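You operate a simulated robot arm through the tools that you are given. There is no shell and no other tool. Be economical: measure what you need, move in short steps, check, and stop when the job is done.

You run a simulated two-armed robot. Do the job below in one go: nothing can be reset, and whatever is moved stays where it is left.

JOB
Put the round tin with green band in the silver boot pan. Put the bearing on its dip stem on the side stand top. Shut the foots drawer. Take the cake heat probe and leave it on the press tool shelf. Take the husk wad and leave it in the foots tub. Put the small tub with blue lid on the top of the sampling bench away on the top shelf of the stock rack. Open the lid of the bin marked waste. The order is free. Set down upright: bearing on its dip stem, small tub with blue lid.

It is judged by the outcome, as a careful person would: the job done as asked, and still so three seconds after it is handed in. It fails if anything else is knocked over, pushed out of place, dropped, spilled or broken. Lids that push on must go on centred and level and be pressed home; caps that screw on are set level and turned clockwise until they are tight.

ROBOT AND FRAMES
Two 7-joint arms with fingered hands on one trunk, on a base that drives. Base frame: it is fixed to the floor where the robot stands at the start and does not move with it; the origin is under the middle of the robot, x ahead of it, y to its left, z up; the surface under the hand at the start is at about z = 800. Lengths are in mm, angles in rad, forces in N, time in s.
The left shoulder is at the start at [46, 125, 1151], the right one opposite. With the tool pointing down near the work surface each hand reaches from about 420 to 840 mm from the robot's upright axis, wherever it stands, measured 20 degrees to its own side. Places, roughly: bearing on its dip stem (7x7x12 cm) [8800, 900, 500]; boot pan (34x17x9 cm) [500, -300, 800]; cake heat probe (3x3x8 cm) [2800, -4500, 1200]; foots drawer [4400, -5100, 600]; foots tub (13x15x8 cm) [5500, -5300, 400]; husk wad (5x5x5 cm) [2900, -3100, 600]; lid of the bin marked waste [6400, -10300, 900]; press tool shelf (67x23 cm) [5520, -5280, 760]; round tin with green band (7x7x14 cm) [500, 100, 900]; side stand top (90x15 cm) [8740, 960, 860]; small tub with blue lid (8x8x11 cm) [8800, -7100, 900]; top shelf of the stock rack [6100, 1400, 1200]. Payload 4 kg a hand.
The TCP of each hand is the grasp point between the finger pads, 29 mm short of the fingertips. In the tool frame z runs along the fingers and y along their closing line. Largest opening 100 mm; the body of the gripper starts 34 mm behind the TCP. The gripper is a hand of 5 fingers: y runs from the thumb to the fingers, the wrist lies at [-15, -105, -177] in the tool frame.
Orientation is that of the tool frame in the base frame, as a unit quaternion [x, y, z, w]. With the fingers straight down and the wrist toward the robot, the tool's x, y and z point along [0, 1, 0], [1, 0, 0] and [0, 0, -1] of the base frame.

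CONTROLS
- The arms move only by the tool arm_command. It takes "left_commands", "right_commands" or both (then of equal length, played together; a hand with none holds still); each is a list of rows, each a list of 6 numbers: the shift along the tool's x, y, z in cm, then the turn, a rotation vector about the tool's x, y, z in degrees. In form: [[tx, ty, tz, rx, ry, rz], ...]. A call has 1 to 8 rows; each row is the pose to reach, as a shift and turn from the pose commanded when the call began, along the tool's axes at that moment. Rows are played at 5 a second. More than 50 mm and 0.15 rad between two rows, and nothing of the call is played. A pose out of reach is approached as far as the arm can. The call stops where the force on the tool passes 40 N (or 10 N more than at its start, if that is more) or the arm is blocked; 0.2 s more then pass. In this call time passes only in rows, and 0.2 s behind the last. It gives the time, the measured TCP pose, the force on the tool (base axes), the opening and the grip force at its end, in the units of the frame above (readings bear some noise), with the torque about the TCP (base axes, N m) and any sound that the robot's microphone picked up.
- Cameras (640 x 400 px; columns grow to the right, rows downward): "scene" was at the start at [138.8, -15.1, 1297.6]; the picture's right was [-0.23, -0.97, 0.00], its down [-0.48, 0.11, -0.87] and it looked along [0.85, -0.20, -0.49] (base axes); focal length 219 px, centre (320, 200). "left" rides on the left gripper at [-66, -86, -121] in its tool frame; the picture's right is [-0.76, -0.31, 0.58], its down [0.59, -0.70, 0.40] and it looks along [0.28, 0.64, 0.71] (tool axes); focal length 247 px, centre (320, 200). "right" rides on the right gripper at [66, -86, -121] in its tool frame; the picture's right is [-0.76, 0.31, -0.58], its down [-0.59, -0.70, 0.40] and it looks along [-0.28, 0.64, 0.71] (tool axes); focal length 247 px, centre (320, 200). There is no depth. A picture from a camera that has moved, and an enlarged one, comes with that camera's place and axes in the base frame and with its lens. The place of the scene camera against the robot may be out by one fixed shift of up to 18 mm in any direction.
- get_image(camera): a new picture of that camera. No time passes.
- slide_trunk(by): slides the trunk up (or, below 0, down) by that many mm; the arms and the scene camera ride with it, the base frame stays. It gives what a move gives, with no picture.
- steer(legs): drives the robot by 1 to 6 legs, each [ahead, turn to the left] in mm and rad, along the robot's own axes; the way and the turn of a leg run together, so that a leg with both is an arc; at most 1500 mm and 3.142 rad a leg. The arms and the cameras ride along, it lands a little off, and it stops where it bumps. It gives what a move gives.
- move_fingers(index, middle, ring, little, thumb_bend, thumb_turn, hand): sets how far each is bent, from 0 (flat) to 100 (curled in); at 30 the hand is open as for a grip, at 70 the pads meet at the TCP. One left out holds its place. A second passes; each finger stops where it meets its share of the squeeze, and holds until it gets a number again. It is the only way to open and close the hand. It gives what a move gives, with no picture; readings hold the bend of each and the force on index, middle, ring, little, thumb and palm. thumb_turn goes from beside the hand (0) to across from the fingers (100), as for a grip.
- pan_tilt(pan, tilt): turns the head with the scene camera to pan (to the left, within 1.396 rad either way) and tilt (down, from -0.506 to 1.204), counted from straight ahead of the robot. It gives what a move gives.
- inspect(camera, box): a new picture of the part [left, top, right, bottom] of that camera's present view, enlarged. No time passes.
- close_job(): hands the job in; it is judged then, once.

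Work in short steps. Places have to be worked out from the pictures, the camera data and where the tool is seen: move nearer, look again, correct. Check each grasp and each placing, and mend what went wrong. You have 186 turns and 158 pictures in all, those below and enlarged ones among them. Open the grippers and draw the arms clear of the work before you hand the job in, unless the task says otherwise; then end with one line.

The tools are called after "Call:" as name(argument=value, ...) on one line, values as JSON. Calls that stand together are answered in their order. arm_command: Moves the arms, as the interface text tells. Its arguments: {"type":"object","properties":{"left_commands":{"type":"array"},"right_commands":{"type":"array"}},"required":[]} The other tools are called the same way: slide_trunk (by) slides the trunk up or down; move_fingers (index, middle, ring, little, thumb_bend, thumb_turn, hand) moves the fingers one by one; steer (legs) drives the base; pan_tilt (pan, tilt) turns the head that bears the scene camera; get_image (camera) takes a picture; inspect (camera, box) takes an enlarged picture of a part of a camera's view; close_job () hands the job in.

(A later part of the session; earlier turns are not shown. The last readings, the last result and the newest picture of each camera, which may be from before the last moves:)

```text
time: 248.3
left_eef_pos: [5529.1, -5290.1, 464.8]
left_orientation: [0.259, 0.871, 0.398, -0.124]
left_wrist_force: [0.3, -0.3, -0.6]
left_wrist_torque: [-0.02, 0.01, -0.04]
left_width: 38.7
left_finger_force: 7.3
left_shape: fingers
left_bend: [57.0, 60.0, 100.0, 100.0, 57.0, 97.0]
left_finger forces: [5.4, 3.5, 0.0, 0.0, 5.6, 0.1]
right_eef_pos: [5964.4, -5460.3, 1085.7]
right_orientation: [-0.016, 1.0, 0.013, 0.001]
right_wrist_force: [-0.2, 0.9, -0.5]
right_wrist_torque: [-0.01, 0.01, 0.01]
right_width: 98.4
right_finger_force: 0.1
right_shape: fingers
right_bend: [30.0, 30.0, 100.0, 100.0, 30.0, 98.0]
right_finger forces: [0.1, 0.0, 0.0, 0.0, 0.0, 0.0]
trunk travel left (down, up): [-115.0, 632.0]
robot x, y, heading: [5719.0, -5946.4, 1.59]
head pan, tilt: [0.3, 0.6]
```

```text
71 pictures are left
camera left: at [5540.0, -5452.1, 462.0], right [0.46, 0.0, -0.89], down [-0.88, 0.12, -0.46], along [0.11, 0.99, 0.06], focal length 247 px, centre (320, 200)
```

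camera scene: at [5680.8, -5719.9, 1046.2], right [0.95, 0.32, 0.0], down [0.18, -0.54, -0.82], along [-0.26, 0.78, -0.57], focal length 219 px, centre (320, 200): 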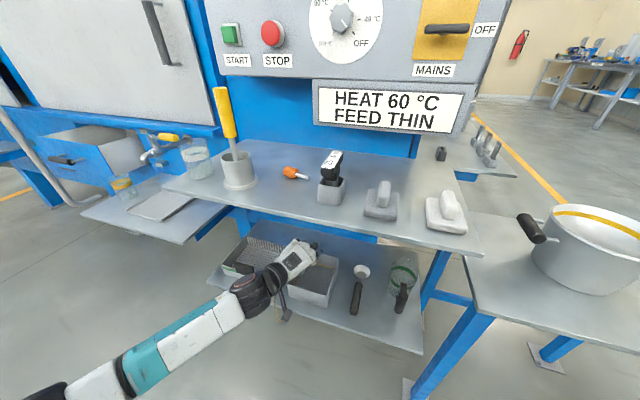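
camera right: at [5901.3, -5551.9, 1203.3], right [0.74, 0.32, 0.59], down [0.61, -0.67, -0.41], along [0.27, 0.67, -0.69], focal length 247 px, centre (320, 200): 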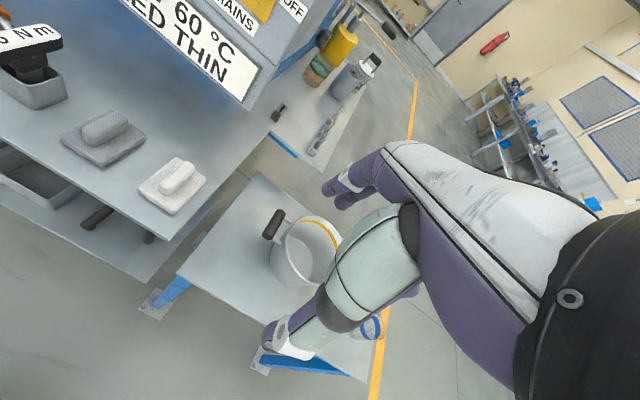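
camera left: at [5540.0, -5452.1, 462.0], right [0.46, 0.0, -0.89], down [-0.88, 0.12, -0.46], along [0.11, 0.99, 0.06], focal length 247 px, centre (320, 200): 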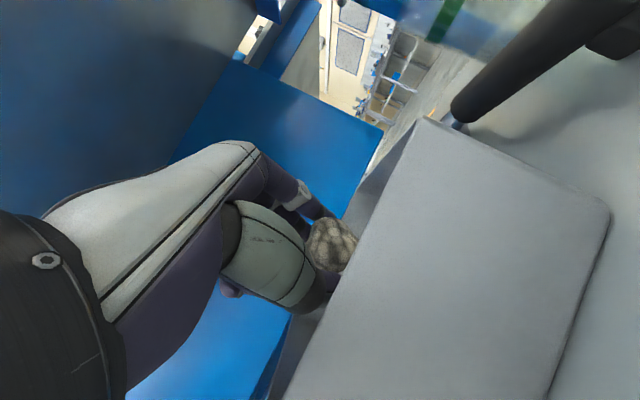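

The wad is inside the tub's outline, just below the rim. I lower another 2 cm and release.

Call:
arm_command(left_commands=[[-0.42, -0.63, 0.65, 0, 0, 0], [-0.84, -1.26, 1.31, 0, 0, 0]])

Call:
move_fingers(hand="left", index=35, middle=35, thumb_bend=40)

Call:
get_image(camera="left")

```text
time: 248.9
left_eef_pos: [5529.4, -5290.6, 443.6]
left_orientation: [0.258, 0.872, 0.398, -0.123]
left_wrist_force: [-0.5, 0.5, -0.3]
left_wrist_torque: [-0.02, 0.0, 0.0]
left_width: 38.9
left_finger_force: 7.2
left_shape: fingers
left_bend: [57.0, 60.0, 100.0, 100.0, 57.0, 97.0]
left_finger forces: [5.5, 3.5, 0.0, 0.0, 5.7, 0.0]
right_eef_pos: [5966.1, -5460.0, 1085.0]
right_orientation: [-0.016, 1.0, 0.013, 0.001]
right_wrist_force: [0.4, 0.6, 0.2]
right_wrist_torque: [0.01, 0.01, -0.01]
right_width: 99.0
right_finger_force: 0.1
right_shape: fingers
right_bend: [30.0, 30.0, 100.0, 100.0, 30.0, 98.0]
right_finger forces: [0.0, 0.0, 0.0, 0.1, 0.1, 0.0]
trunk travel left (down, up): [-115.0, 632.0]
robot x, y, heading: [5721.4, -5947.7, 1.594]
head pan, tilt: [0.3, 0.6]
```

```text
time: 249.9
left_eef_pos: [5530.9, -5291.6, 445.9]
left_orientation: [0.258, 0.872, 0.397, -0.124]
left_wrist_force: [-0.4, -0.3, -0.2]
left_wrist_torque: [0.0, -0.01, -0.01]
left_width: 80.5
left_finger_force: 0.0
left_shape: fingers
left_bend: [35.0, 35.0, 100.0, 100.0, 40.0, 97.0]
left_finger forces: [0.0, 0.0, 0.0, 0.1, 0.1, 0.0]
right_eef_pos: [5964.8, -5459.2, 1083.1]
right_orientation: [-0.015, 1.0, 0.014, 0.002]
right_wrist_force: [0.5, -0.2, 0.6]
right_wrist_torque: [0.02, 0.0, -0.02]
right_width: 98.6
right_finger_force: 0.0
right_shape: fingers
right_bend: [30.0, 30.0, 100.0, 100.0, 30.0, 98.0]
right_finger forces: [0.0, 0.0, 0.0, 0.0, 0.0, 0.0]
trunk travel left (down, up): [-115.0, 632.0]
robot x, y, heading: [5721.4, -5950.2, 1.589]
head pan, tilt: [0.3, 0.6]
```

```text
70 pictures are left
camera left: at [5540.1, -5452.0, 442.2], right [0.46, 0.0, -0.89], down [-0.88, 0.12, -0.46], along [0.11, 0.99, 0.06], focal length 247 px, centre (320, 200)
```

left: 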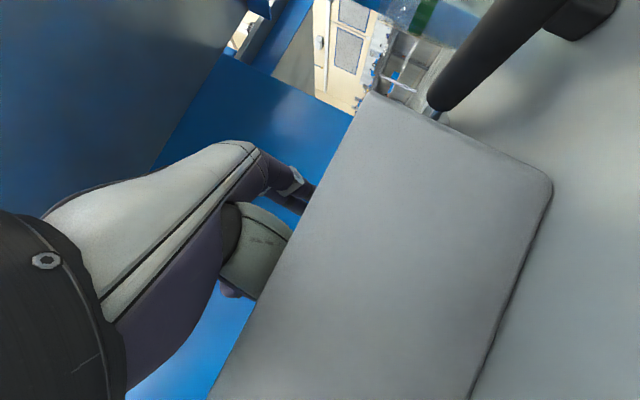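

The wad is released in the tub. I raise the hand 10 cm, then draw it straight back out from under the shelf.

Call:
arm_command(left_commands=[[1.4, 2.1, -2.2, 0, 0, 0], [2.8, 4.2, -4.4, 0, 0, 0], [4.2, 6.3, -6.5, 0, 0, 0], [2.5, 3.7, -10.1, 0, 0, 0], [0.8, 1.1, -13.7, 0, 0, 0], [-0.9, -1.5, -17.3, 0, 0, 0], [-2.6, -4.1, -20.9, 0, 0, 0], [-4.3, -6.7, -24.5, 0, 0, 0]])

Call:
get_image(camera="scene")

```text
time: 251.7
left_eef_pos: [5531.4, -5528.0, 546.5]
left_orientation: [0.258, 0.872, 0.398, -0.125]
left_wrist_force: [0.5, 0.7, 0.1]
left_wrist_torque: [-0.01, -0.01, -0.01]
left_width: 80.8
left_finger_force: 0.1
left_shape: fingers
left_bend: [35.0, 35.0, 100.0, 100.0, 40.0, 98.0]
left_finger forces: [0.1, 0.0, 0.0, 0.0, 0.1, 0.0]
right_eef_pos: [5966.0, -5461.7, 1085.2]
right_orientation: [-0.016, 1.0, 0.013, 0.002]
right_wrist_force: [-0.6, -0.3, 0.2]
right_wrist_torque: [0.03, 0.02, 0.0]
right_width: 98.8
right_finger_force: 0.1
right_shape: fingers
right_bend: [30.0, 30.0, 100.0, 100.0, 30.0, 98.0]
right_finger forces: [0.1, 0.1, 0.0, 0.0, 0.0, 0.0]
trunk travel left (down, up): [-115.0, 632.0]
robot x, y, heading: [5717.7, -5947.0, 1.589]
head pan, tilt: [0.3, 0.6]
```

```text
69 pictures are left
camera scene: at [5681.0, -5720.1, 1046.3], right [0.95, 0.31, 0.0], down [0.18, -0.54, -0.82], along [-0.26, 0.78, -0.57], focal length 219 px, centre (320, 200)
```

scene: 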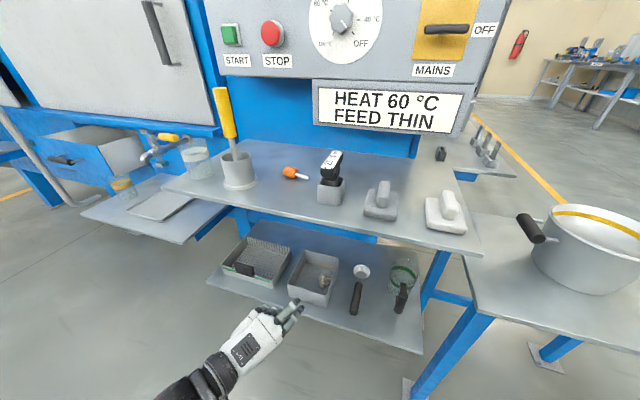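

The wad is in the tub and everything else is in place. Next I drive left to face the open drawer.

Call:
steer(legs=[[0, 1.55], [1080, 0], [0, -1.57]])

Call:
pan_tilt(pan=0.2, tilt=0.4)

Call:
get_image(camera="scene")

```text
time: 264.9
left_eef_pos: [4471.2, -5534.5, 545.8]
left_orientation: [0.26, 0.872, 0.397, -0.123]
left_wrist_force: [0.2, -0.8, -0.1]
left_wrist_torque: [0.0, 0.01, 0.0]
left_width: 80.8
left_finger_force: 0.1
left_shape: fingers
left_bend: [35.0, 35.0, 100.0, 100.0, 40.0, 98.0]
left_finger forces: [0.1, 0.0, 0.0, 0.1, 0.1, 0.0]
right_eef_pos: [4904.7, -5467.5, 1084.6]
right_orientation: [-0.017, 1.0, 0.013, 0.002]
right_wrist_force: [-0.4, 0.7, -0.3]
right_wrist_torque: [0.0, -0.02, 0.0]
right_width: 98.6
right_finger_force: 0.1
right_shape: fingers
right_bend: [30.0, 30.0, 100.0, 100.0, 30.0, 98.0]
right_finger forces: [0.0, 0.0, 0.0, 0.1, 0.0, 0.0]
trunk travel left (down, up): [-115.0, 632.0]
robot x, y, heading: [4658.3, -5955.5, 1.591]
head pan, tilt: [0.3, 0.6]
```

```text
time: 265.7
left_eef_pos: [4471.1, -5534.8, 546.1]
left_orientation: [0.259, 0.872, 0.397, -0.122]
left_wrist_force: [0.6, 0.2, -0.2]
left_wrist_torque: [-0.02, 0.0, 0.0]
left_width: 80.5
left_finger_force: 0.0
left_shape: fingers
left_bend: [35.0, 35.0, 100.0, 100.0, 40.0, 98.0]
left_finger forces: [0.0, 0.0, 0.0, 0.1, 0.0, 0.0]
right_eef_pos: [4905.5, -5468.1, 1085.1]
right_orientation: [-0.016, 1.0, 0.014, 0.002]
right_wrist_force: [0.4, 0.2, 0.2]
right_wrist_torque: [0.01, 0.02, -0.05]
right_width: 98.7
right_finger_force: 0.0
right_shape: fingers
right_bend: [30.0, 30.0, 100.0, 100.0, 30.0, 98.0]
right_finger forces: [0.1, 0.1, 0.0, 0.0, 0.1, 0.0]
trunk travel left (down, up): [-115.0, 632.0]
robot x, y, heading: [4659.6, -5960.6, 1.592]
head pan, tilt: [0.201, 0.4]
```

```text
68 pictures are left
camera scene: at [4627.6, -5721.2, 1064.4], right [0.98, 0.22, 0.0], down [0.09, -0.38, -0.92], along [-0.2, 0.9, -0.39], focal length 219 px, centre (320, 200)
```

scene: 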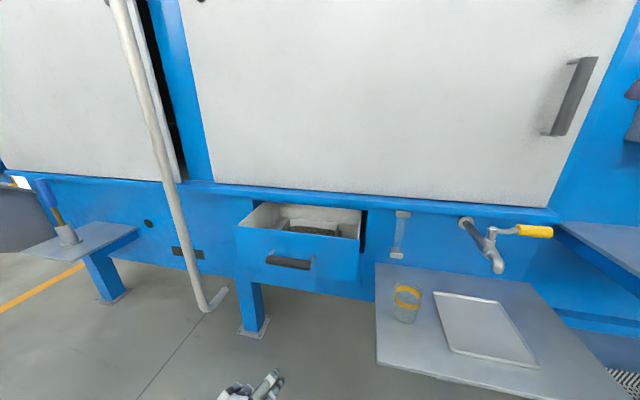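

The drawer front centre is about [4400, -5105, 605]. The side shelf (x > 4683, y > -5432) limits me here, so I shift the robot 0.3 m left before pushing.

Call:
steer(legs=[[0, 1.57], [310, 0], [0, -1.57]])

Call:
move_fingers(hand="left", index=100, middle=100, thumb_bend=100)

Call:
get_image(camera="scene")

```text
time: 275.7
left_eef_pos: [4153.8, -5549.0, 546.5]
left_orientation: [0.252, 0.874, 0.397, -0.126]
left_wrist_force: [-0.7, -0.1, 0.1]
left_wrist_torque: [-0.01, 0.0, -0.02]
left_width: 80.6
left_finger_force: 0.0
left_shape: fingers
left_bend: [35.0, 35.0, 100.0, 100.0, 40.0, 98.0]
left_finger forces: [0.0, 0.0, 0.0, 0.0, 0.0, 0.1]
right_eef_pos: [4584.8, -5476.4, 1085.0]
right_orientation: [-0.025, 1.0, 0.013, 0.002]
right_wrist_force: [-0.3, 0.0, -1.0]
right_wrist_torque: [0.0, 0.04, -0.02]
right_width: 98.5
right_finger_force: 0.0
right_shape: fingers
right_bend: [30.0, 30.0, 100.0, 100.0, 30.0, 98.0]
right_finger forces: [0.0, 0.0, 0.0, 0.0, 0.0, 0.0]
trunk travel left (down, up): [-115.0, 632.0]
robot x, y, heading: [4347.1, -5967.6, 1.61]
head pan, tilt: [0.201, 0.4]
```

```text
time: 276.7
left_eef_pos: [4153.3, -5549.5, 546.5]
left_orientation: [0.252, 0.874, 0.396, -0.126]
left_wrist_force: [1.1, 0.4, 0.0]
left_wrist_torque: [0.0, 0.0, -0.01]
left_width: 3.1
left_finger_force: 0.0
left_shape: fingers
left_bend: [83.0, 100.0, 100.0, 100.0, 90.0, 97.0]
left_finger forces: [0.1, 0.1, 0.0, 0.0, 0.0, 0.0]
right_eef_pos: [4585.5, -5474.8, 1085.1]
right_orientation: [-0.024, 1.0, 0.012, 0.001]
right_wrist_force: [0.9, 0.1, -0.6]
right_wrist_torque: [0.0, 0.04, -0.02]
right_width: 98.7
right_finger_force: 0.0
right_shape: fingers
right_bend: [30.0, 30.0, 100.0, 100.0, 30.0, 98.0]
right_finger forces: [0.1, 0.1, 0.0, 0.0, 0.0, 0.0]
trunk travel left (down, up): [-115.0, 632.0]
robot x, y, heading: [4345.0, -5969.9, 1.603]
head pan, tilt: [0.201, 0.4]
```

```text
67 pictures are left
camera scene: at [4313.1, -5732.4, 1064.5], right [0.97, 0.24, 0.0], down [0.09, -0.38, -0.92], along [-0.22, 0.9, -0.39], focal length 219 px, centre (320, 200)
```

scene: 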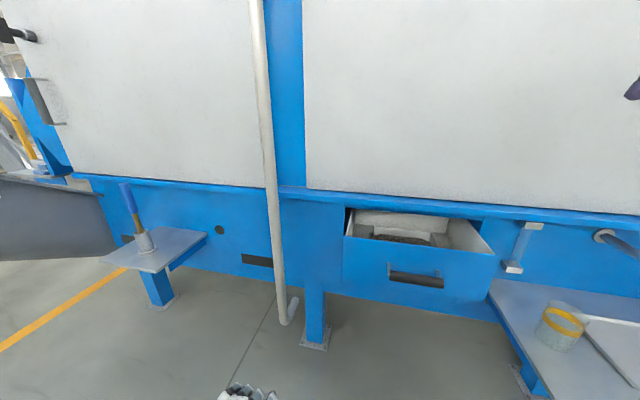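

Triangulation puts the drawer handle at [4441, -5263, 673] and its front face at x 4257–4592, z 600–760, sticking out about 180 mm. I bring the left fist in front of its centre.

Call:
arm_command(left_commands=[[-1.46, 4.03, 0.18, 0, 0, 0], [-2.93, 8.05, 0.35, 0, 0, 0], [-4.39, 12.1, 0.53, 0, 0, 0], [-5.85, 16.1, 0.7, 0, 0, 0], [-7.3, 20.1, 0.9, 0, 0, 0], [-8.8, 24.2, 1.1, 0, 0, 0], [-10.2, 28.2, 1.2, 0, 0, 0], [-11.7, 32.2, 1.4, 0, 0, 0]])

Call:
get_image(camera="scene")

```text
time: 278.5
left_eef_pos: [4426.6, -5398.8, 691.7]
left_orientation: [0.251, 0.874, 0.396, -0.127]
left_wrist_force: [-0.1, 0.2, -0.4]
left_wrist_torque: [0.02, 0.03, 0.0]
left_width: 4.1
left_finger_force: 0.0
left_shape: fingers
left_bend: [90.0, 100.0, 100.0, 100.0, 97.0, 97.0]
left_finger forces: [0.0, 0.1, 0.0, 0.0, 0.1, 0.1]
right_eef_pos: [4585.9, -5474.1, 1084.4]
right_orientation: [-0.024, 1.0, 0.013, 0.002]
right_wrist_force: [-0.4, 0.3, -0.2]
right_wrist_torque: [0.01, -0.01, -0.01]
right_width: 98.6
right_finger_force: 0.1
right_shape: fingers
right_bend: [30.0, 30.0, 100.0, 100.0, 30.0, 98.0]
right_finger forces: [0.0, 0.0, 0.0, 0.1, 0.0, 0.1]
trunk travel left (down, up): [-115.0, 632.0]
robot x, y, heading: [4348.6, -5968.4, 1.605]
head pan, tilt: [0.201, 0.4]
```

```text
66 pictures are left
camera scene: at [4313.2, -5732.3, 1064.5], right [0.97, 0.24, 0.0], down [0.09, -0.38, -0.92], along [-0.22, 0.9, -0.39], focal length 219 px, centre (320, 200)
```

scene: 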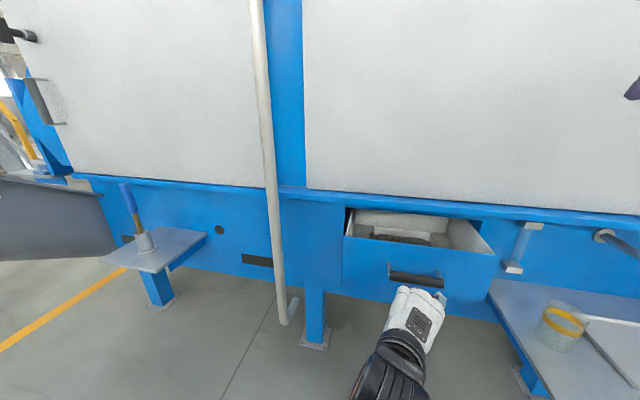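

The fist is lined up with the handle. I push forward with the arm and watch the force.

Call:
arm_command(left_commands=[[1.4, 2.3, 3.0, 0, 0, 0], [2.7, 4.5, 6.0, 0, 0, 0], [4.1, 6.7, 9.1, 0, 0, 0], [5.4, 9, 12.1, 0, 0, 0], [6.8, 11.2, 15.1, 0, 0, 0], [8.2, 13.4, 18.1, 0, 0, 0]])

Call:
get_image(camera="scene")

```text
time: 279.9
left_eef_pos: [4425.0, -5158.9, 691.5]
left_orientation: [0.251, 0.874, 0.397, -0.127]
left_wrist_force: [-0.1, 0.1, 0.6]
left_wrist_torque: [-0.01, 0.01, -0.02]
left_width: 3.0
left_finger_force: 0.1
left_shape: fingers
left_bend: [93.0, 100.0, 100.0, 100.0, 99.0, 97.0]
left_finger forces: [0.1, 0.1, 0.0, 0.0, 0.1, 0.1]
right_eef_pos: [4586.3, -5475.6, 1084.0]
right_orientation: [-0.025, 1.0, 0.014, 0.002]
right_wrist_force: [-1.0, -0.3, -0.2]
right_wrist_torque: [0.02, 0.04, 0.0]
right_width: 98.5
right_finger_force: 0.1
right_shape: fingers
right_bend: [30.0, 30.0, 100.0, 100.0, 30.0, 98.0]
right_finger forces: [0.0, 0.0, 0.1, 0.0, 0.0, 0.0]
trunk travel left (down, up): [-115.0, 632.0]
robot x, y, heading: [4348.4, -5968.8, 1.605]
head pan, tilt: [0.201, 0.4]
```

```text
65 pictures are left
camera scene: at [4313.1, -5732.2, 1064.4], right [0.97, 0.24, 0.0], down [0.09, -0.38, -0.92], along [-0.22, 0.9, -0.39], focal length 219 px, centre (320, 200)
```

scene: 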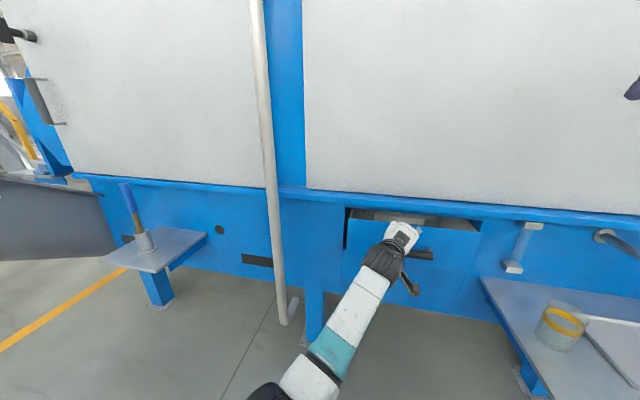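

The drawer has moved in most of the way with little resistance. I push on until it stops.

Call:
arm_command(left_commands=[[1.0, 1.7, 2.3, 0, 0, 0], [2.0, 3.4, 4.5, 0, 0, 0], [3.0, 5.0, 6.8, 0, 0, 0], [4.1, 6.7, 9.1, 0, 0, 0]])

Call:
inspect(camera="scene", box=[280, 160, 540, 330])

```text
time: 280.5
left_eef_pos: [4432.0, -5104.4, 692.7]
left_orientation: [0.254, 0.873, 0.398, -0.124]
left_wrist_force: [-7.1, -37.6, 3.9]
left_wrist_torque: [0.68, -0.04, -0.61]
left_width: 0.8
left_finger_force: 17.7
left_shape: fingers
left_bend: [99.0, 100.0, 100.0, 100.0, 100.0, 97.0]
left_finger forces: [24.0, 4.7, 1.7, 0.0, 5.2, 0.0]
right_eef_pos: [4586.2, -5477.8, 1086.1]
right_orientation: [-0.024, 1.0, 0.014, 0.002]
right_wrist_force: [-0.6, -0.6, 0.1]
right_wrist_torque: [0.03, -0.02, -0.03]
right_width: 98.7
right_finger_force: 0.1
right_shape: fingers
right_bend: [30.0, 30.0, 100.0, 100.0, 30.0, 98.0]
right_finger forces: [0.0, 0.0, 0.0, 0.0, 0.0, 0.1]
trunk travel left (down, up): [-115.0, 632.0]
robot x, y, heading: [4345.7, -5970.3, 1.611]
head pan, tilt: [0.201, 0.4]
stopped in row 3 (left hand): the force on the tool passed its limit at 127 N (the readings are from after the stop); the commanded pose is now the measured one
```

```text
2.35 times, centred on (410, 245) of scene
camera zoom: at [4312.1, -5735.4, 1065.3], right [0.97, 0.24, 0.0], down [0.09, -0.38, -0.92], along [-0.22, 0.9, -0.39], focal length 516 px, centre (108, 94)
```

zoom: 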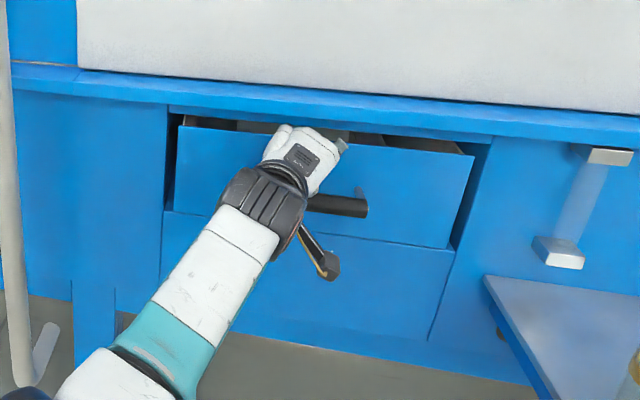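

It stopped at high force. I back the hand off and check whether the drawer is flush.

Call:
arm_command(left_commands=[[-1.4, -2.2, -3.0, 0, 0, 0], [-2.7, -4.5, -6.0, 0, 0, 0], [-4.1, -6.7, -9.1, 0, 0, 0], [-5.4, -9, -12.1, 0, 0, 0], [-6.8, -11.2, -15.1, 0, 0, 0]])

Call:
inspect(camera="scene", box=[280, 160, 540, 330])

```text
time: 281.7
left_eef_pos: [4427.5, -5301.9, 690.8]
left_orientation: [0.253, 0.874, 0.396, -0.125]
left_wrist_force: [0.5, 0.2, -0.4]
left_wrist_torque: [0.02, 0.01, -0.01]
left_width: 3.5
left_finger_force: 0.1
left_shape: fingers
left_bend: [97.0, 100.0, 100.0, 100.0, 100.0, 97.0]
left_finger forces: [0.0, 0.0, 0.0, 0.0, 0.0, 0.1]
right_eef_pos: [4586.0, -5476.2, 1084.6]
right_orientation: [-0.025, 1.0, 0.012, 0.001]
right_wrist_force: [0.0, -0.5, -0.2]
right_wrist_torque: [0.0, 0.0, -0.02]
right_width: 98.5
right_finger_force: 0.1
right_shape: fingers
right_bend: [30.0, 30.0, 100.0, 100.0, 30.0, 98.0]
right_finger forces: [0.0, 0.1, 0.1, 0.0, 0.0, 0.0]
trunk travel left (down, up): [-115.0, 632.0]
robot x, y, heading: [4347.1, -5965.9, 1.603]
head pan, tilt: [0.201, 0.4]
```

```text
2.35 times, centred on (410, 245) of scene
camera zoom: at [4313.1, -5732.3, 1064.5], right [0.97, 0.24, 0.0], down [0.09, -0.38, -0.92], along [-0.22, 0.9, -0.39], focal length 516 px, centre (108, 94)
```

zoom: 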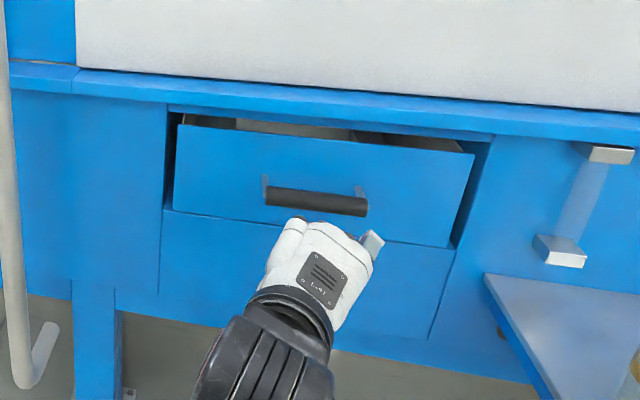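

The front now looks inset and roughly flush. I check it closer with the left camera.

Call:
get_image(camera="left")

```text
62 pictures are left
camera left: at [4439.6, -5462.9, 688.4], right [0.46, 0.0, -0.89], down [-0.88, 0.11, -0.46], along [0.1, 0.99, 0.06], focal length 247 px, centre (320, 200)
```

left: 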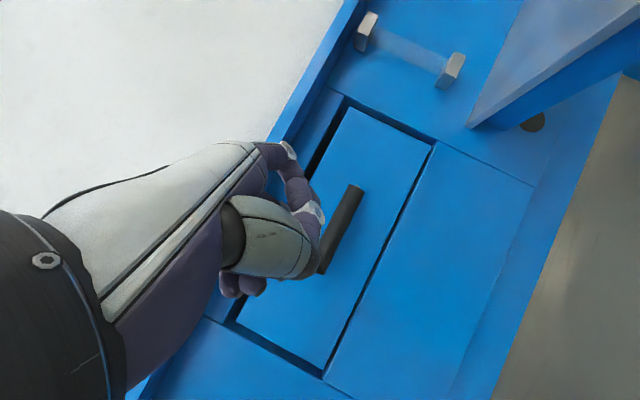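

The drawer front sits inset and shut. I retract the left arm and level the hand again, then head for the waste bin.

Call:
arm_command(left_commands=[[2.2, -2.7, -2.4, 5.98, -3.9, 0], [4.5, -5.3, -4.9, 11.97, -7.83, 0], [6.7, -8, -7.3, 17.96, -11.7, 0], [9, -10.7, -9.7, 23.9, -15.7, 0], [11.2, -13.4, -12.1, 29.9, -19.6, 0], [13.5, -16, -14.6, 35.9, -23.5, 0], [15.7, -18.7, -17, 41.9, -27.4, 0]])

Call:
slide_trunk(by=235)

Call:
steer(legs=[[-300, 0], [0, -2.7]])

Call:
pan_tilt(pan=0, tilt=0.2)

Call:
get_image(camera="scene")

```text
time: 283.3
left_eef_pos: [4197.4, -5478.7, 750.5]
left_orientation: [0.277, 0.961, -0.009, -0.001]
left_wrist_force: [-0.5, -0.5, 0.1]
left_wrist_torque: [-0.02, 0.01, 0.0]
left_width: 3.6
left_finger_force: 0.0
left_shape: fingers
left_bend: [97.0, 100.0, 100.0, 100.0, 100.0, 97.0]
left_finger forces: [0.1, 0.1, 0.0, 0.1, 0.1, 0.0]
right_eef_pos: [4586.2, -5474.1, 1084.2]
right_orientation: [-0.024, 1.0, 0.014, 0.002]
right_wrist_force: [0.3, 0.3, -0.8]
right_wrist_torque: [0.04, 0.03, -0.01]
right_width: 98.5
right_finger_force: 0.1
right_shape: fingers
right_bend: [30.0, 30.0, 100.0, 100.0, 30.0, 98.0]
right_finger forces: [0.0, 0.0, 0.1, 0.1, 0.0, 0.0]
trunk travel left (down, up): [-115.0, 632.0]
robot x, y, heading: [4346.5, -5969.9, 1.609]
head pan, tilt: [0.201, 0.4]
```

```text
time: 285.8
left_eef_pos: [4198.0, -5478.7, 984.2]
left_orientation: [0.278, 0.961, -0.01, 0.0]
left_wrist_force: [0.2, 0.0, -0.5]
left_wrist_torque: [0.0, 0.04, -0.04]
left_width: 3.9
left_finger_force: 0.1
left_shape: fingers
left_bend: [97.0, 100.0, 100.0, 100.0, 100.0, 97.0]
left_finger forces: [0.0, 0.0, 0.0, 0.0, 0.0, 0.0]
right_eef_pos: [4585.5, -5473.2, 1319.5]
right_orientation: [-0.024, 1.0, 0.012, 0.002]
right_wrist_force: [0.9, 0.1, -0.1]
right_wrist_torque: [-0.01, 0.02, 0.01]
right_width: 98.2
right_finger_force: 0.0
right_shape: fingers
right_bend: [30.0, 30.0, 100.0, 100.0, 30.0, 98.0]
right_finger forces: [0.0, 0.1, 0.0, 0.0, 0.1, 0.0]
trunk travel left (down, up): [-350.0, 397.0]
robot x, y, heading: [4348.8, -5964.7, 1.608]
head pan, tilt: [0.201, 0.4]
```

```text
time: 294.4
left_eef_pos: [4697.1, -6644.2, 985.5]
left_orientation: [0.998, -0.065, -0.002, -0.009]
left_wrist_force: [1.8, -0.2, -0.4]
left_wrist_torque: [-0.02, 0.03, -0.02]
left_width: 3.6
left_finger_force: 0.1
left_shape: fingers
left_bend: [97.0, 100.0, 100.0, 100.0, 100.0, 97.0]
left_finger forces: [0.0, 0.1, 0.1, 0.0, 0.0, 0.1]
right_eef_pos: [4347.3, -6811.7, 1319.5]
right_orientation: [0.971, 0.238, 0.001, 0.013]
right_wrist_force: [0.8, 1.3, 0.0]
right_wrist_torque: [0.0, 0.02, 0.02]
right_width: 98.8
right_finger_force: 0.0
right_shape: fingers
right_bend: [30.0, 30.0, 100.0, 100.0, 30.0, 98.0]
right_finger forces: [0.0, 0.1, 0.0, 0.0, 0.1, 0.0]
trunk travel left (down, up): [-350.0, 397.0]
robot x, y, heading: [4359.6, -6267.7, -1.103]
head pan, tilt: [0.201, 0.4]
```

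```text
time: 295.1
left_eef_pos: [4696.8, -6644.2, 984.0]
left_orientation: [0.998, -0.065, -0.002, -0.009]
left_wrist_force: [0.2, -0.1, 0.1]
left_wrist_torque: [-0.03, 0.01, -0.02]
left_width: 3.9
left_finger_force: 0.0
left_shape: fingers
left_bend: [97.0, 100.0, 100.0, 100.0, 100.0, 97.0]
left_finger forces: [0.1, 0.0, 0.0, 0.1, 0.0, 0.1]
right_eef_pos: [4348.7, -6812.0, 1319.6]
right_orientation: [0.971, 0.238, 0.002, 0.014]
right_wrist_force: [0.1, 0.2, 0.2]
right_wrist_torque: [0.0, 0.0, 0.04]
right_width: 98.6
right_finger_force: 0.1
right_shape: fingers
right_bend: [30.0, 30.0, 100.0, 100.0, 30.0, 98.0]
right_finger forces: [0.1, 0.0, 0.0, 0.1, 0.0, 0.0]
trunk travel left (down, up): [-350.0, 397.0]
robot x, y, heading: [4359.9, -6263.1, -1.102]
head pan, tilt: [0.0, 0.201]
```

```text
61 pictures are left
camera scene: at [4419.9, -6392.1, 1326.7], right [-0.89, -0.45, 0.0], down [-0.09, 0.18, -0.98], along [0.44, -0.87, -0.2], focal length 219 px, centre (320, 200)
```

scene: 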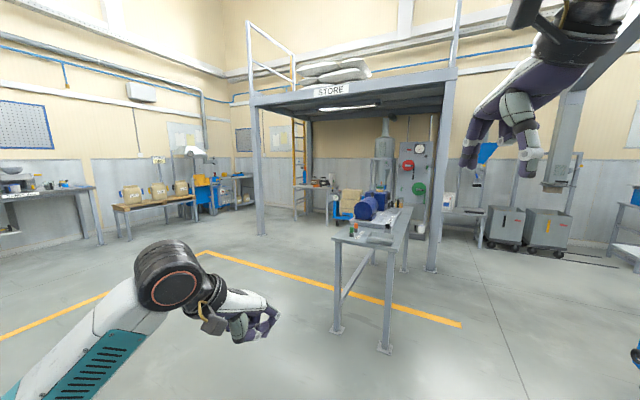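

The bin should be near image (320, 180), under the mezzanine. I zoom in there.

Call:
inspect(camera="scene", box=[240, 110, 450, 250])

```text
2.86 times, centred on (345, 180) of scene
camera zoom: at [4419.9, -6392.1, 1326.7], right [-0.89, -0.45, 0.0], down [-0.09, 0.18, -0.98], along [0.44, -0.87, -0.2], focal length 627 px, centre (249, 257)
```

zoom: 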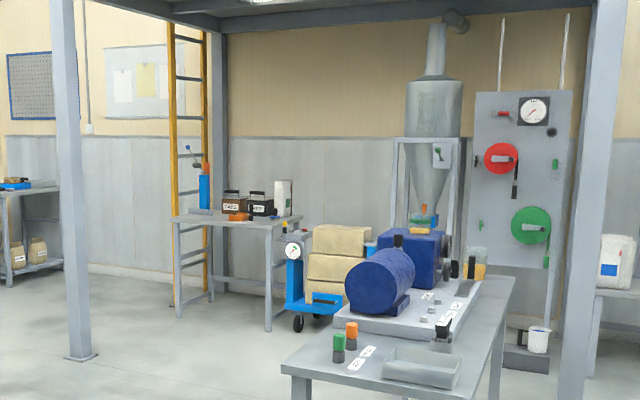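

The small lidded bins stand on the bench at about [6400, -10300], under the mezzanine. I drive there in two legs and look closer.

Call:
steer(legs=[[0, 0.288], [1200, 0], [1190, 0], [0, -0.405], [1400, 0], [0, -0.35]])

Call:
pan_tilt(pan=-0.2, tilt=0.35)

Call:
get_image(camera="scene")

```text
time: 313.4
left_eef_pos: [6657.7, -9304.1, 979.6]
left_orientation: [0.994, -0.111, -0.001, -0.019]
left_wrist_force: [0.4, -0.3, -0.7]
left_wrist_torque: [0.0, -0.01, -0.01]
left_width: 3.8
left_finger_force: 0.2
left_shape: fingers
left_bend: [97.0, 100.0, 100.0, 100.0, 100.0, 97.0]
left_finger forces: [0.1, 0.0, 0.0, 0.0, 0.0, 0.0]
right_eef_pos: [6284.5, -9440.0, 1320.0]
right_orientation: [0.982, 0.187, 0.002, 0.013]
right_wrist_force: [0.5, -0.5, 0.8]
right_wrist_torque: [-0.01, -0.03, 0.02]
right_width: 98.6
right_finger_force: 0.0
right_shape: fingers
right_bend: [30.0, 30.0, 100.0, 100.0, 30.0, 98.0]
right_finger forces: [0.0, 0.0, 0.1, 0.0, 0.1, 0.1]
trunk travel left (down, up): [-350.0, 397.0]
robot x, y, heading: [6361.0, -8900.3, -1.209]
head pan, tilt: [0.0, 0.201]
stopped in leg 5: the robot was blocked; the commanded pose is now the measured one
```

```text
time: 314.1
left_eef_pos: [6659.0, -9305.1, 977.9]
left_orientation: [0.994, -0.11, -0.002, -0.019]
left_wrist_force: [0.2, -0.1, 0.2]
left_wrist_torque: [-0.01, 0.02, 0.04]
left_width: 3.7
left_finger_force: 0.1
left_shape: fingers
left_bend: [97.0, 100.0, 100.0, 100.0, 100.0, 97.0]
left_finger forces: [0.1, 0.0, 0.0, 0.0, 0.1, 0.0]
right_eef_pos: [6284.5, -9438.7, 1319.6]
right_orientation: [0.982, 0.187, 0.003, 0.013]
right_wrist_force: [0.5, -0.2, -0.7]
right_wrist_torque: [0.01, -0.01, 0.0]
right_width: 98.6
right_finger_force: 0.1
right_shape: fingers
right_bend: [30.0, 30.0, 100.0, 100.0, 30.0, 98.0]
right_finger forces: [0.0, 0.1, 0.0, 0.1, 0.0, 0.0]
trunk travel left (down, up): [-350.0, 397.0]
robot x, y, heading: [6360.0, -8903.1, -1.202]
head pan, tilt: [-0.201, 0.351]
```

```text
59 pictures are left
camera scene: at [6382.0, -9033.0, 1314.2], right [-0.99, -0.17, -0.01], down [-0.05, 0.33, -0.94], along [0.16, -0.93, -0.34], focal length 219 px, centre (320, 200)
```

scene: 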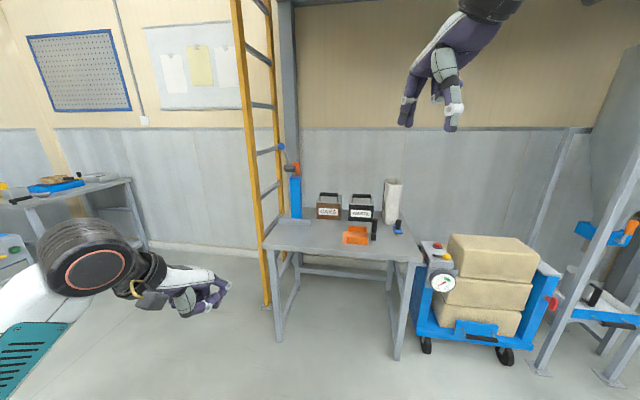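

I was blocked at (6361, -8900), most likely the left elbow against the mezzanine leg. I back off, shift right and then approach facing -y.

Call:
steer(legs=[[-200, 0], [0, -0.68], [230, 0], [0, 0.31]])

Call:
pan_tilt(pan=0.9, tilt=0.3)

Call:
get_image(camera="scene")

```text
time: 319.9
left_eef_pos: [6360.9, -9422.4, 973.3]
left_orientation: [0.958, -0.285, 0.0, -0.022]
left_wrist_force: [0.2, -0.3, 0.3]
left_wrist_torque: [-0.01, 0.0, 0.0]
left_width: 4.0
left_finger_force: 0.0
left_shape: fingers
left_bend: [97.0, 100.0, 100.0, 100.0, 100.0, 97.0]
left_finger forces: [0.0, 0.1, 0.1, 0.1, 0.0, 0.0]
right_eef_pos: [5967.1, -9422.8, 1316.7]
right_orientation: [1.0, 0.009, -0.002, 0.009]
right_wrist_force: [0.4, -0.2, 1.1]
right_wrist_torque: [-0.04, -0.03, -0.02]
right_width: 98.8
right_finger_force: 0.1
right_shape: fingers
right_bend: [30.0, 30.0, 100.0, 100.0, 30.0, 98.0]
right_finger forces: [0.0, 0.0, 0.0, 0.0, 0.0, 0.0]
trunk travel left (down, up): [-350.0, 397.0]
robot x, y, heading: [6222.9, -8930.8, -1.561]
head pan, tilt: [-0.201, 0.351]
```

```text
time: 321.2
left_eef_pos: [6361.3, -9424.0, 974.0]
left_orientation: [0.958, -0.285, 0.0, -0.022]
left_wrist_force: [-1.0, -0.2, -0.9]
left_wrist_torque: [-0.01, 0.03, 0.01]
left_width: 4.0
left_finger_force: 0.1
left_shape: fingers
left_bend: [97.0, 100.0, 100.0, 100.0, 100.0, 97.0]
left_finger forces: [0.0, 0.1, 0.1, 0.0, 0.0, 0.0]
right_eef_pos: [5967.3, -9420.7, 1316.8]
right_orientation: [1.0, 0.01, -0.002, 0.009]
right_wrist_force: [-0.6, -0.6, 0.7]
right_wrist_torque: [-0.04, 0.01, -0.03]
right_width: 98.7
right_finger_force: 0.1
right_shape: fingers
right_bend: [30.0, 30.0, 100.0, 100.0, 30.0, 98.0]
right_finger forces: [0.0, 0.0, 0.0, 0.0, 0.0, 0.0]
trunk travel left (down, up): [-350.0, 397.0]
robot x, y, heading: [6222.8, -8930.2, -1.563]
head pan, tilt: [0.901, 0.3]
```

```text
58 pictures are left
camera scene: at [6288.2, -9043.1, 1317.5], right [-0.61, -0.79, 0.0], down [-0.23, 0.18, -0.96], along [0.76, -0.58, -0.3], focal length 219 px, centre (320, 200)
```

scene: 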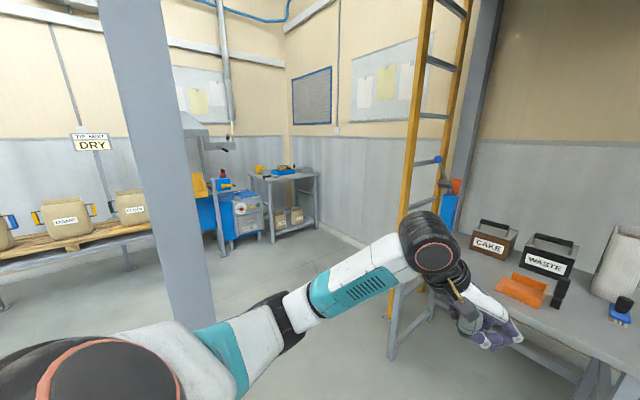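

The WASTE bin stands at about [6348, -10250]. I drive 600 mm closer and look at its lid from the left hand camera.

Call:
steer(legs=[[600, 0]])

Call:
pan_tilt(pan=0.25, tilt=0.6)

Call:
get_image(camera="scene")

Call:
get_image(camera="left")

```text
time: 324.6
left_eef_pos: [6367.0, -10021.3, 973.7]
left_orientation: [0.958, -0.285, 0.0, -0.022]
left_wrist_force: [-1.0, -0.3, 0.5]
left_wrist_torque: [0.05, -0.01, 0.0]
left_width: 3.7
left_finger_force: 0.0
left_shape: fingers
left_bend: [97.0, 100.0, 100.0, 100.0, 100.0, 97.0]
left_finger forces: [0.0, 0.0, 0.1, 0.1, 0.1, 0.0]
right_eef_pos: [5973.1, -10022.0, 1316.4]
right_orientation: [1.0, 0.009, -0.002, 0.009]
right_wrist_force: [0.1, -0.1, 0.1]
right_wrist_torque: [0.02, 0.03, 0.03]
right_width: 98.7
right_finger_force: 0.0
right_shape: fingers
right_bend: [30.0, 30.0, 100.0, 100.0, 30.0, 98.0]
right_finger forces: [0.0, 0.1, 0.0, 0.1, 0.1, 0.1]
trunk travel left (down, up): [-350.0, 397.0]
robot x, y, heading: [6229.8, -9538.0, -1.557]
head pan, tilt: [0.901, 0.3]
```

```text
time: 325.6
left_eef_pos: [6366.9, -10021.7, 973.9]
left_orientation: [0.958, -0.286, -0.001, -0.022]
left_wrist_force: [0.5, 0.4, -0.9]
left_wrist_torque: [-0.01, 0.0, 0.02]
left_width: 4.0
left_finger_force: 0.1
left_shape: fingers
left_bend: [97.0, 100.0, 100.0, 100.0, 100.0, 97.0]
left_finger forces: [0.0, 0.0, 0.0, 0.0, 0.1, 0.1]
right_eef_pos: [5974.3, -10020.6, 1317.9]
right_orientation: [1.0, 0.01, -0.003, 0.01]
right_wrist_force: [-1.1, -0.8, -0.5]
right_wrist_torque: [0.0, -0.02, 0.01]
right_width: 98.5
right_finger_force: 0.0
right_shape: fingers
right_bend: [30.0, 30.0, 100.0, 100.0, 30.0, 98.0]
right_finger forces: [0.0, 0.0, 0.1, 0.0, 0.0, 0.0]
trunk travel left (down, up): [-350.0, 397.0]
robot x, y, heading: [6228.9, -9532.1, -1.555]
head pan, tilt: [0.25, 0.6]
```

```text
57 pictures are left
camera scene: at [6244.2, -9670.1, 1290.1], right [-0.97, -0.26, 0.0], down [-0.15, 0.55, -0.83], along [0.21, -0.8, -0.56], focal length 219 px, centre (320, 200)
```

scene: 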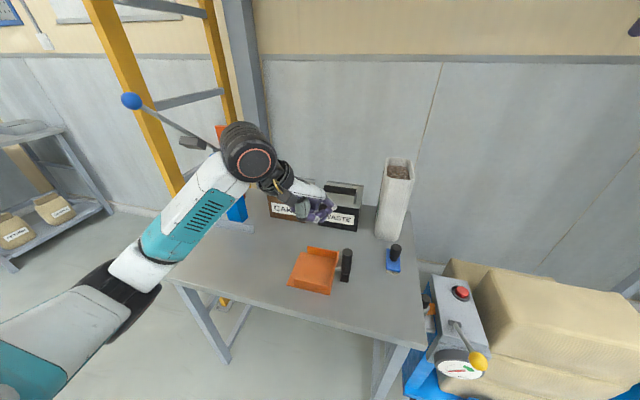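

```text
56 pictures are left
camera left: at [6359.6, -9919.1, 1098.6], right [-0.46, 0.7, -0.55], down [0.88, 0.28, -0.38], along [-0.11, -0.66, -0.74], focal length 247 px, centre (320, 200)
```

left: 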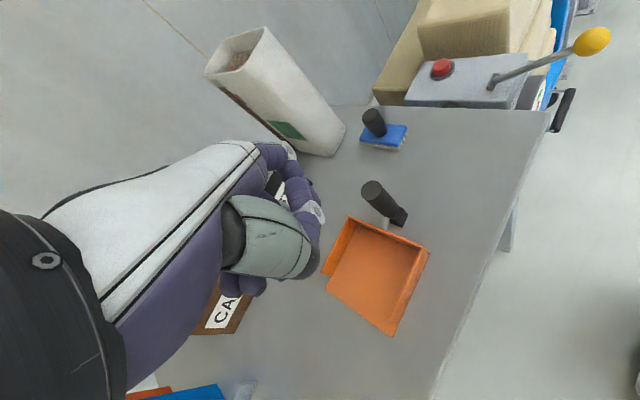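

The left hand hides the bin, so I move it left and up and zoom in on the lid.

Call:
arm_command(left_commands=[[3.1, -2, -2.5, 0, 0, 0], [6.3, -4.1, -5, 0, 0, 0], [9.4, -6.1, -7.5, 0, 0, 0], [12.6, -8.2, -10, 0, 0, 0]])

Call:
inspect(camera="scene", box=[250, 150, 450, 300])

Call:
get_image(camera="left")

```text
time: 326.6
left_eef_pos: [6517.5, -10025.6, 1075.4]
left_orientation: [0.958, -0.287, -0.001, -0.023]
left_wrist_force: [-0.3, 0.3, 0.3]
left_wrist_torque: [0.02, 0.02, 0.02]
left_width: 3.9
left_finger_force: 0.1
left_shape: fingers
left_bend: [97.0, 100.0, 100.0, 100.0, 100.0, 97.0]
left_finger forces: [0.0, 0.0, 0.0, 0.0, 0.1, 0.1]
right_eef_pos: [5973.6, -10019.1, 1317.5]
right_orientation: [1.0, 0.01, -0.001, 0.009]
right_wrist_force: [0.4, 0.3, -0.5]
right_wrist_torque: [0.02, 0.01, -0.02]
right_width: 98.8
right_finger_force: 0.0
right_shape: fingers
right_bend: [30.0, 30.0, 100.0, 100.0, 30.0, 98.0]
right_finger forces: [0.0, 0.1, 0.0, 0.0, 0.0, 0.0]
trunk travel left (down, up): [-350.0, 397.0]
robot x, y, heading: [6225.4, -9535.7, -1.56]
head pan, tilt: [0.25, 0.6]
```

```text
2.67 times, centred on (350, 225) of scene
camera zoom: at [6244.6, -9669.7, 1290.1], right [-0.97, -0.26, 0.0], down [-0.15, 0.55, -0.82], along [0.21, -0.8, -0.57], focal length 585 px, centre (240, 133)
```

zoom: 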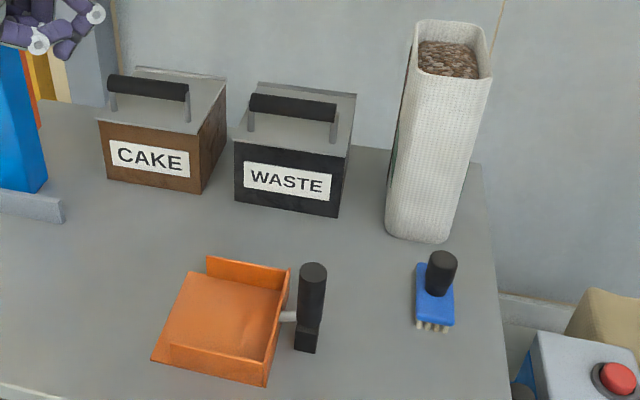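

```text
54 pictures are left
camera left: at [6509.4, -9923.2, 1200.4], right [-0.46, 0.7, -0.55], down [0.88, 0.28, -0.38], along [-0.11, -0.66, -0.74], focal length 247 px, centre (320, 200)
```

left: 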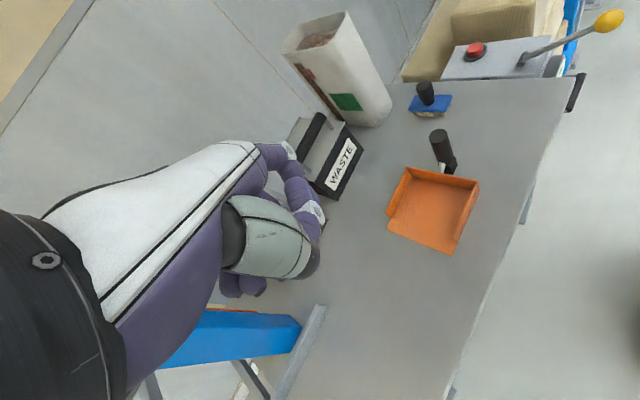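

The bin has a lid hinged at the back, with a bar handle at about [6348, -10340, 867], parallel to x. I set the left hand to a pinch, square it up and bring it above the handle.

Call:
move_fingers(hand="left", index=46, middle=46, thumb_bend=46)

Call:
arm_command(left_commands=[[0.7, 4.2, 1.4, 0, 0, -4.1], [1.3, 8.5, 2.9, 0, 0, -8.2], [2, 12.8, 4.3, 0, 0, -12.4], [2.7, 17, 5.8, 0, 0, -16.5], [3.4, 21.3, 7.2, 0, 0, -20.6], [4, 25.5, 8.6, 0, 0, -24.7], [4.7, 29.8, 10, 0, 0, -28.9], [5.4, 34, 11.5, 0, 0, -33]])

Call:
get_image(camera="left")

Call:
inspect(camera="scene", box=[250, 120, 430, 255])

```text
time: 327.6
left_eef_pos: [6515.5, -10026.7, 1076.1]
left_orientation: [0.958, -0.286, 0.0, -0.022]
left_wrist_force: [0.9, -0.3, 0.5]
left_wrist_torque: [-0.01, 0.04, 0.03]
left_width: 59.6
left_finger_force: 0.0
left_shape: fingers
left_bend: [46.0, 46.0, 100.0, 100.0, 46.0, 97.0]
left_finger forces: [0.0, 0.0, 0.1, 0.1, 0.0, 0.0]
right_eef_pos: [5974.4, -10021.3, 1316.9]
right_orientation: [1.0, 0.009, -0.003, 0.01]
right_wrist_force: [0.8, 0.7, -1.1]
right_wrist_torque: [0.04, 0.0, 0.04]
right_width: 98.5
right_finger_force: 0.1
right_shape: fingers
right_bend: [30.0, 30.0, 100.0, 100.0, 30.0, 98.0]
right_finger forces: [0.0, 0.1, 0.0, 0.0, 0.1, 0.0]
trunk travel left (down, up): [-350.0, 397.0]
robot x, y, heading: [6226.1, -9534.6, -1.558]
head pan, tilt: [0.25, 0.6]
```

```text
time: 329.4
left_eef_pos: [6373.9, -10334.4, 945.4]
left_orientation: [1.0, -0.004, 0.008, -0.021]
left_wrist_force: [0.9, 1.3, -1.4]
left_wrist_torque: [-0.05, 0.03, 0.03]
left_width: 59.9
left_finger_force: 0.1
left_shape: fingers
left_bend: [46.0, 46.0, 100.0, 100.0, 46.0, 98.0]
left_finger forces: [0.0, 0.1, 0.0, 0.0, 0.0, 0.1]
right_eef_pos: [5970.8, -10020.2, 1316.7]
right_orientation: [1.0, 0.009, 0.0, 0.009]
right_wrist_force: [-0.5, -0.5, -0.3]
right_wrist_torque: [0.01, -0.05, 0.06]
right_width: 98.7
right_finger_force: 0.0
right_shape: fingers
right_bend: [30.0, 30.0, 100.0, 100.0, 30.0, 98.0]
right_finger forces: [0.0, 0.1, 0.1, 0.0, 0.0, 0.1]
trunk travel left (down, up): [-350.0, 397.0]
robot x, y, heading: [6228.3, -9536.0, -1.56]
head pan, tilt: [0.25, 0.6]
```

```text
53 pictures are left
camera left: at [6308.7, -10253.7, 1068.2], right [-0.75, 0.34, -0.58], down [0.6, 0.72, -0.36], along [0.29, -0.61, -0.73], focal length 247 px, centre (320, 200)
```

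left: 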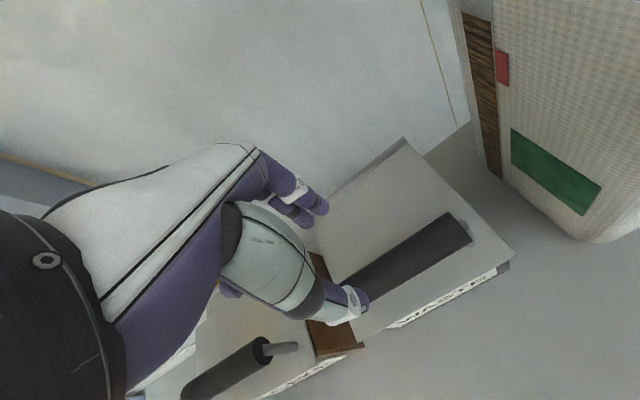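

```text
2.96 times, centred on (340, 188) of scene
camera zoom: at [6241.1, -9670.8, 1290.0], right [-0.97, -0.26, 0.0], down [-0.14, 0.55, -0.83], along [0.21, -0.8, -0.56], focal length 650 px, centre (261, 237)
```

zoom: 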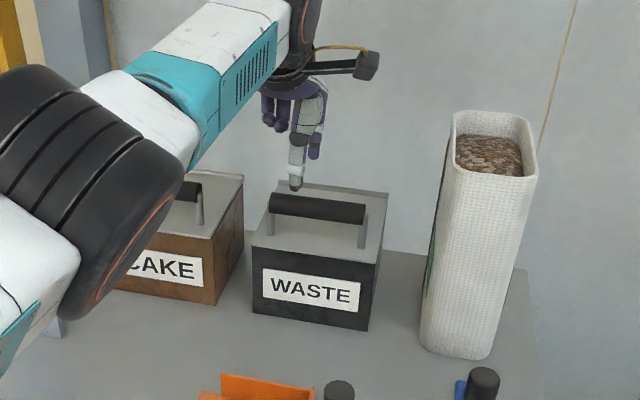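

From the hand camera the bar is at y ≈ -10313, z ≈ 868, with the lid top at 825. I line up and lower the fingers around it, then close.

Call:
arm_command(left_commands=[[-1.5, -1.9, 2, 0, 0, 0], [-1.5, -1.9, 4, 0, 0, 0], [-1.5, -1.9, 6, 0, 0, 0], [-1.5, -1.9, 7.4, 0, 0, 0]])

Call:
move_fingers(hand="left", index=80, middle=80, thumb_bend=80)

Call:
get_image(camera="left")

```text
time: 330.4
left_eef_pos: [6363.0, -10314.6, 876.2]
left_orientation: [1.0, -0.001, 0.005, -0.017]
left_wrist_force: [0.9, -1.4, 13.4]
left_wrist_torque: [-0.01, -0.32, -0.03]
left_width: 60.2
left_finger_force: 6.5
left_shape: fingers
left_bend: [46.0, 46.0, 100.0, 100.0, 46.0, 98.0]
left_finger forces: [0.0, 0.1, 13.0, 0.1, 0.0, 0.0]
right_eef_pos: [5973.8, -10019.4, 1317.6]
right_orientation: [1.0, 0.011, -0.001, 0.01]
right_wrist_force: [0.5, 0.6, 0.1]
right_wrist_torque: [-0.01, 0.01, 0.01]
right_width: 98.6
right_finger_force: 0.2
right_shape: fingers
right_bend: [30.0, 30.0, 100.0, 100.0, 30.0, 98.0]
right_finger forces: [0.0, 0.1, 0.0, 0.0, 0.0, 0.0]
trunk travel left (down, up): [-350.0, 397.0]
robot x, y, heading: [6223.5, -9536.6, -1.556]
head pan, tilt: [0.25, 0.6]
```

```text
time: 331.4
left_eef_pos: [6363.4, -10314.1, 875.5]
left_orientation: [1.0, -0.002, 0.005, -0.018]
left_wrist_force: [4.2, -15.8, 19.5]
left_wrist_torque: [0.28, -0.9, -0.49]
left_width: 0.0
left_finger_force: 31.9
left_shape: fingers
left_bend: [77.0, 77.0, 100.0, 100.0, 74.0, 97.0]
left_finger forces: [7.2, 9.0, 40.1, 0.0, 8.2, 0.0]
right_eef_pos: [5974.4, -10019.7, 1317.8]
right_orientation: [1.0, 0.01, -0.002, 0.009]
right_wrist_force: [0.3, -0.3, -0.3]
right_wrist_torque: [0.04, 0.03, -0.03]
right_width: 99.2
right_finger_force: 0.1
right_shape: fingers
right_bend: [30.0, 30.0, 100.0, 100.0, 30.0, 98.0]
right_finger forces: [0.1, 0.0, 0.0, 0.0, 0.0, 0.0]
trunk travel left (down, up): [-350.0, 397.0]
robot x, y, heading: [6226.3, -9533.5, -1.557]
head pan, tilt: [0.25, 0.6]
```

```text
51 pictures are left
camera left: at [6297.7, -10232.1, 998.4], right [-0.75, 0.33, -0.57], down [0.6, 0.71, -0.37], along [0.29, -0.62, -0.73], focal length 247 px, centre (320, 200)
```

left: 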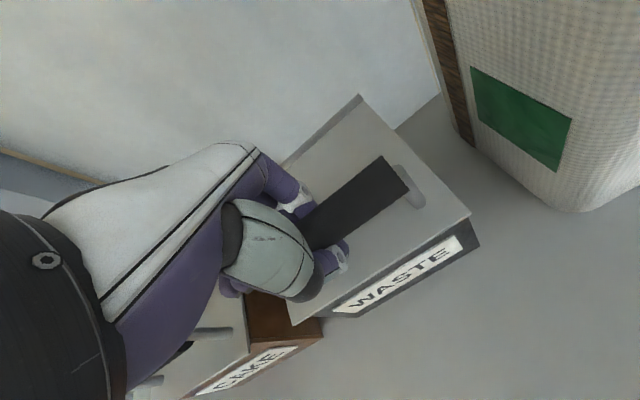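

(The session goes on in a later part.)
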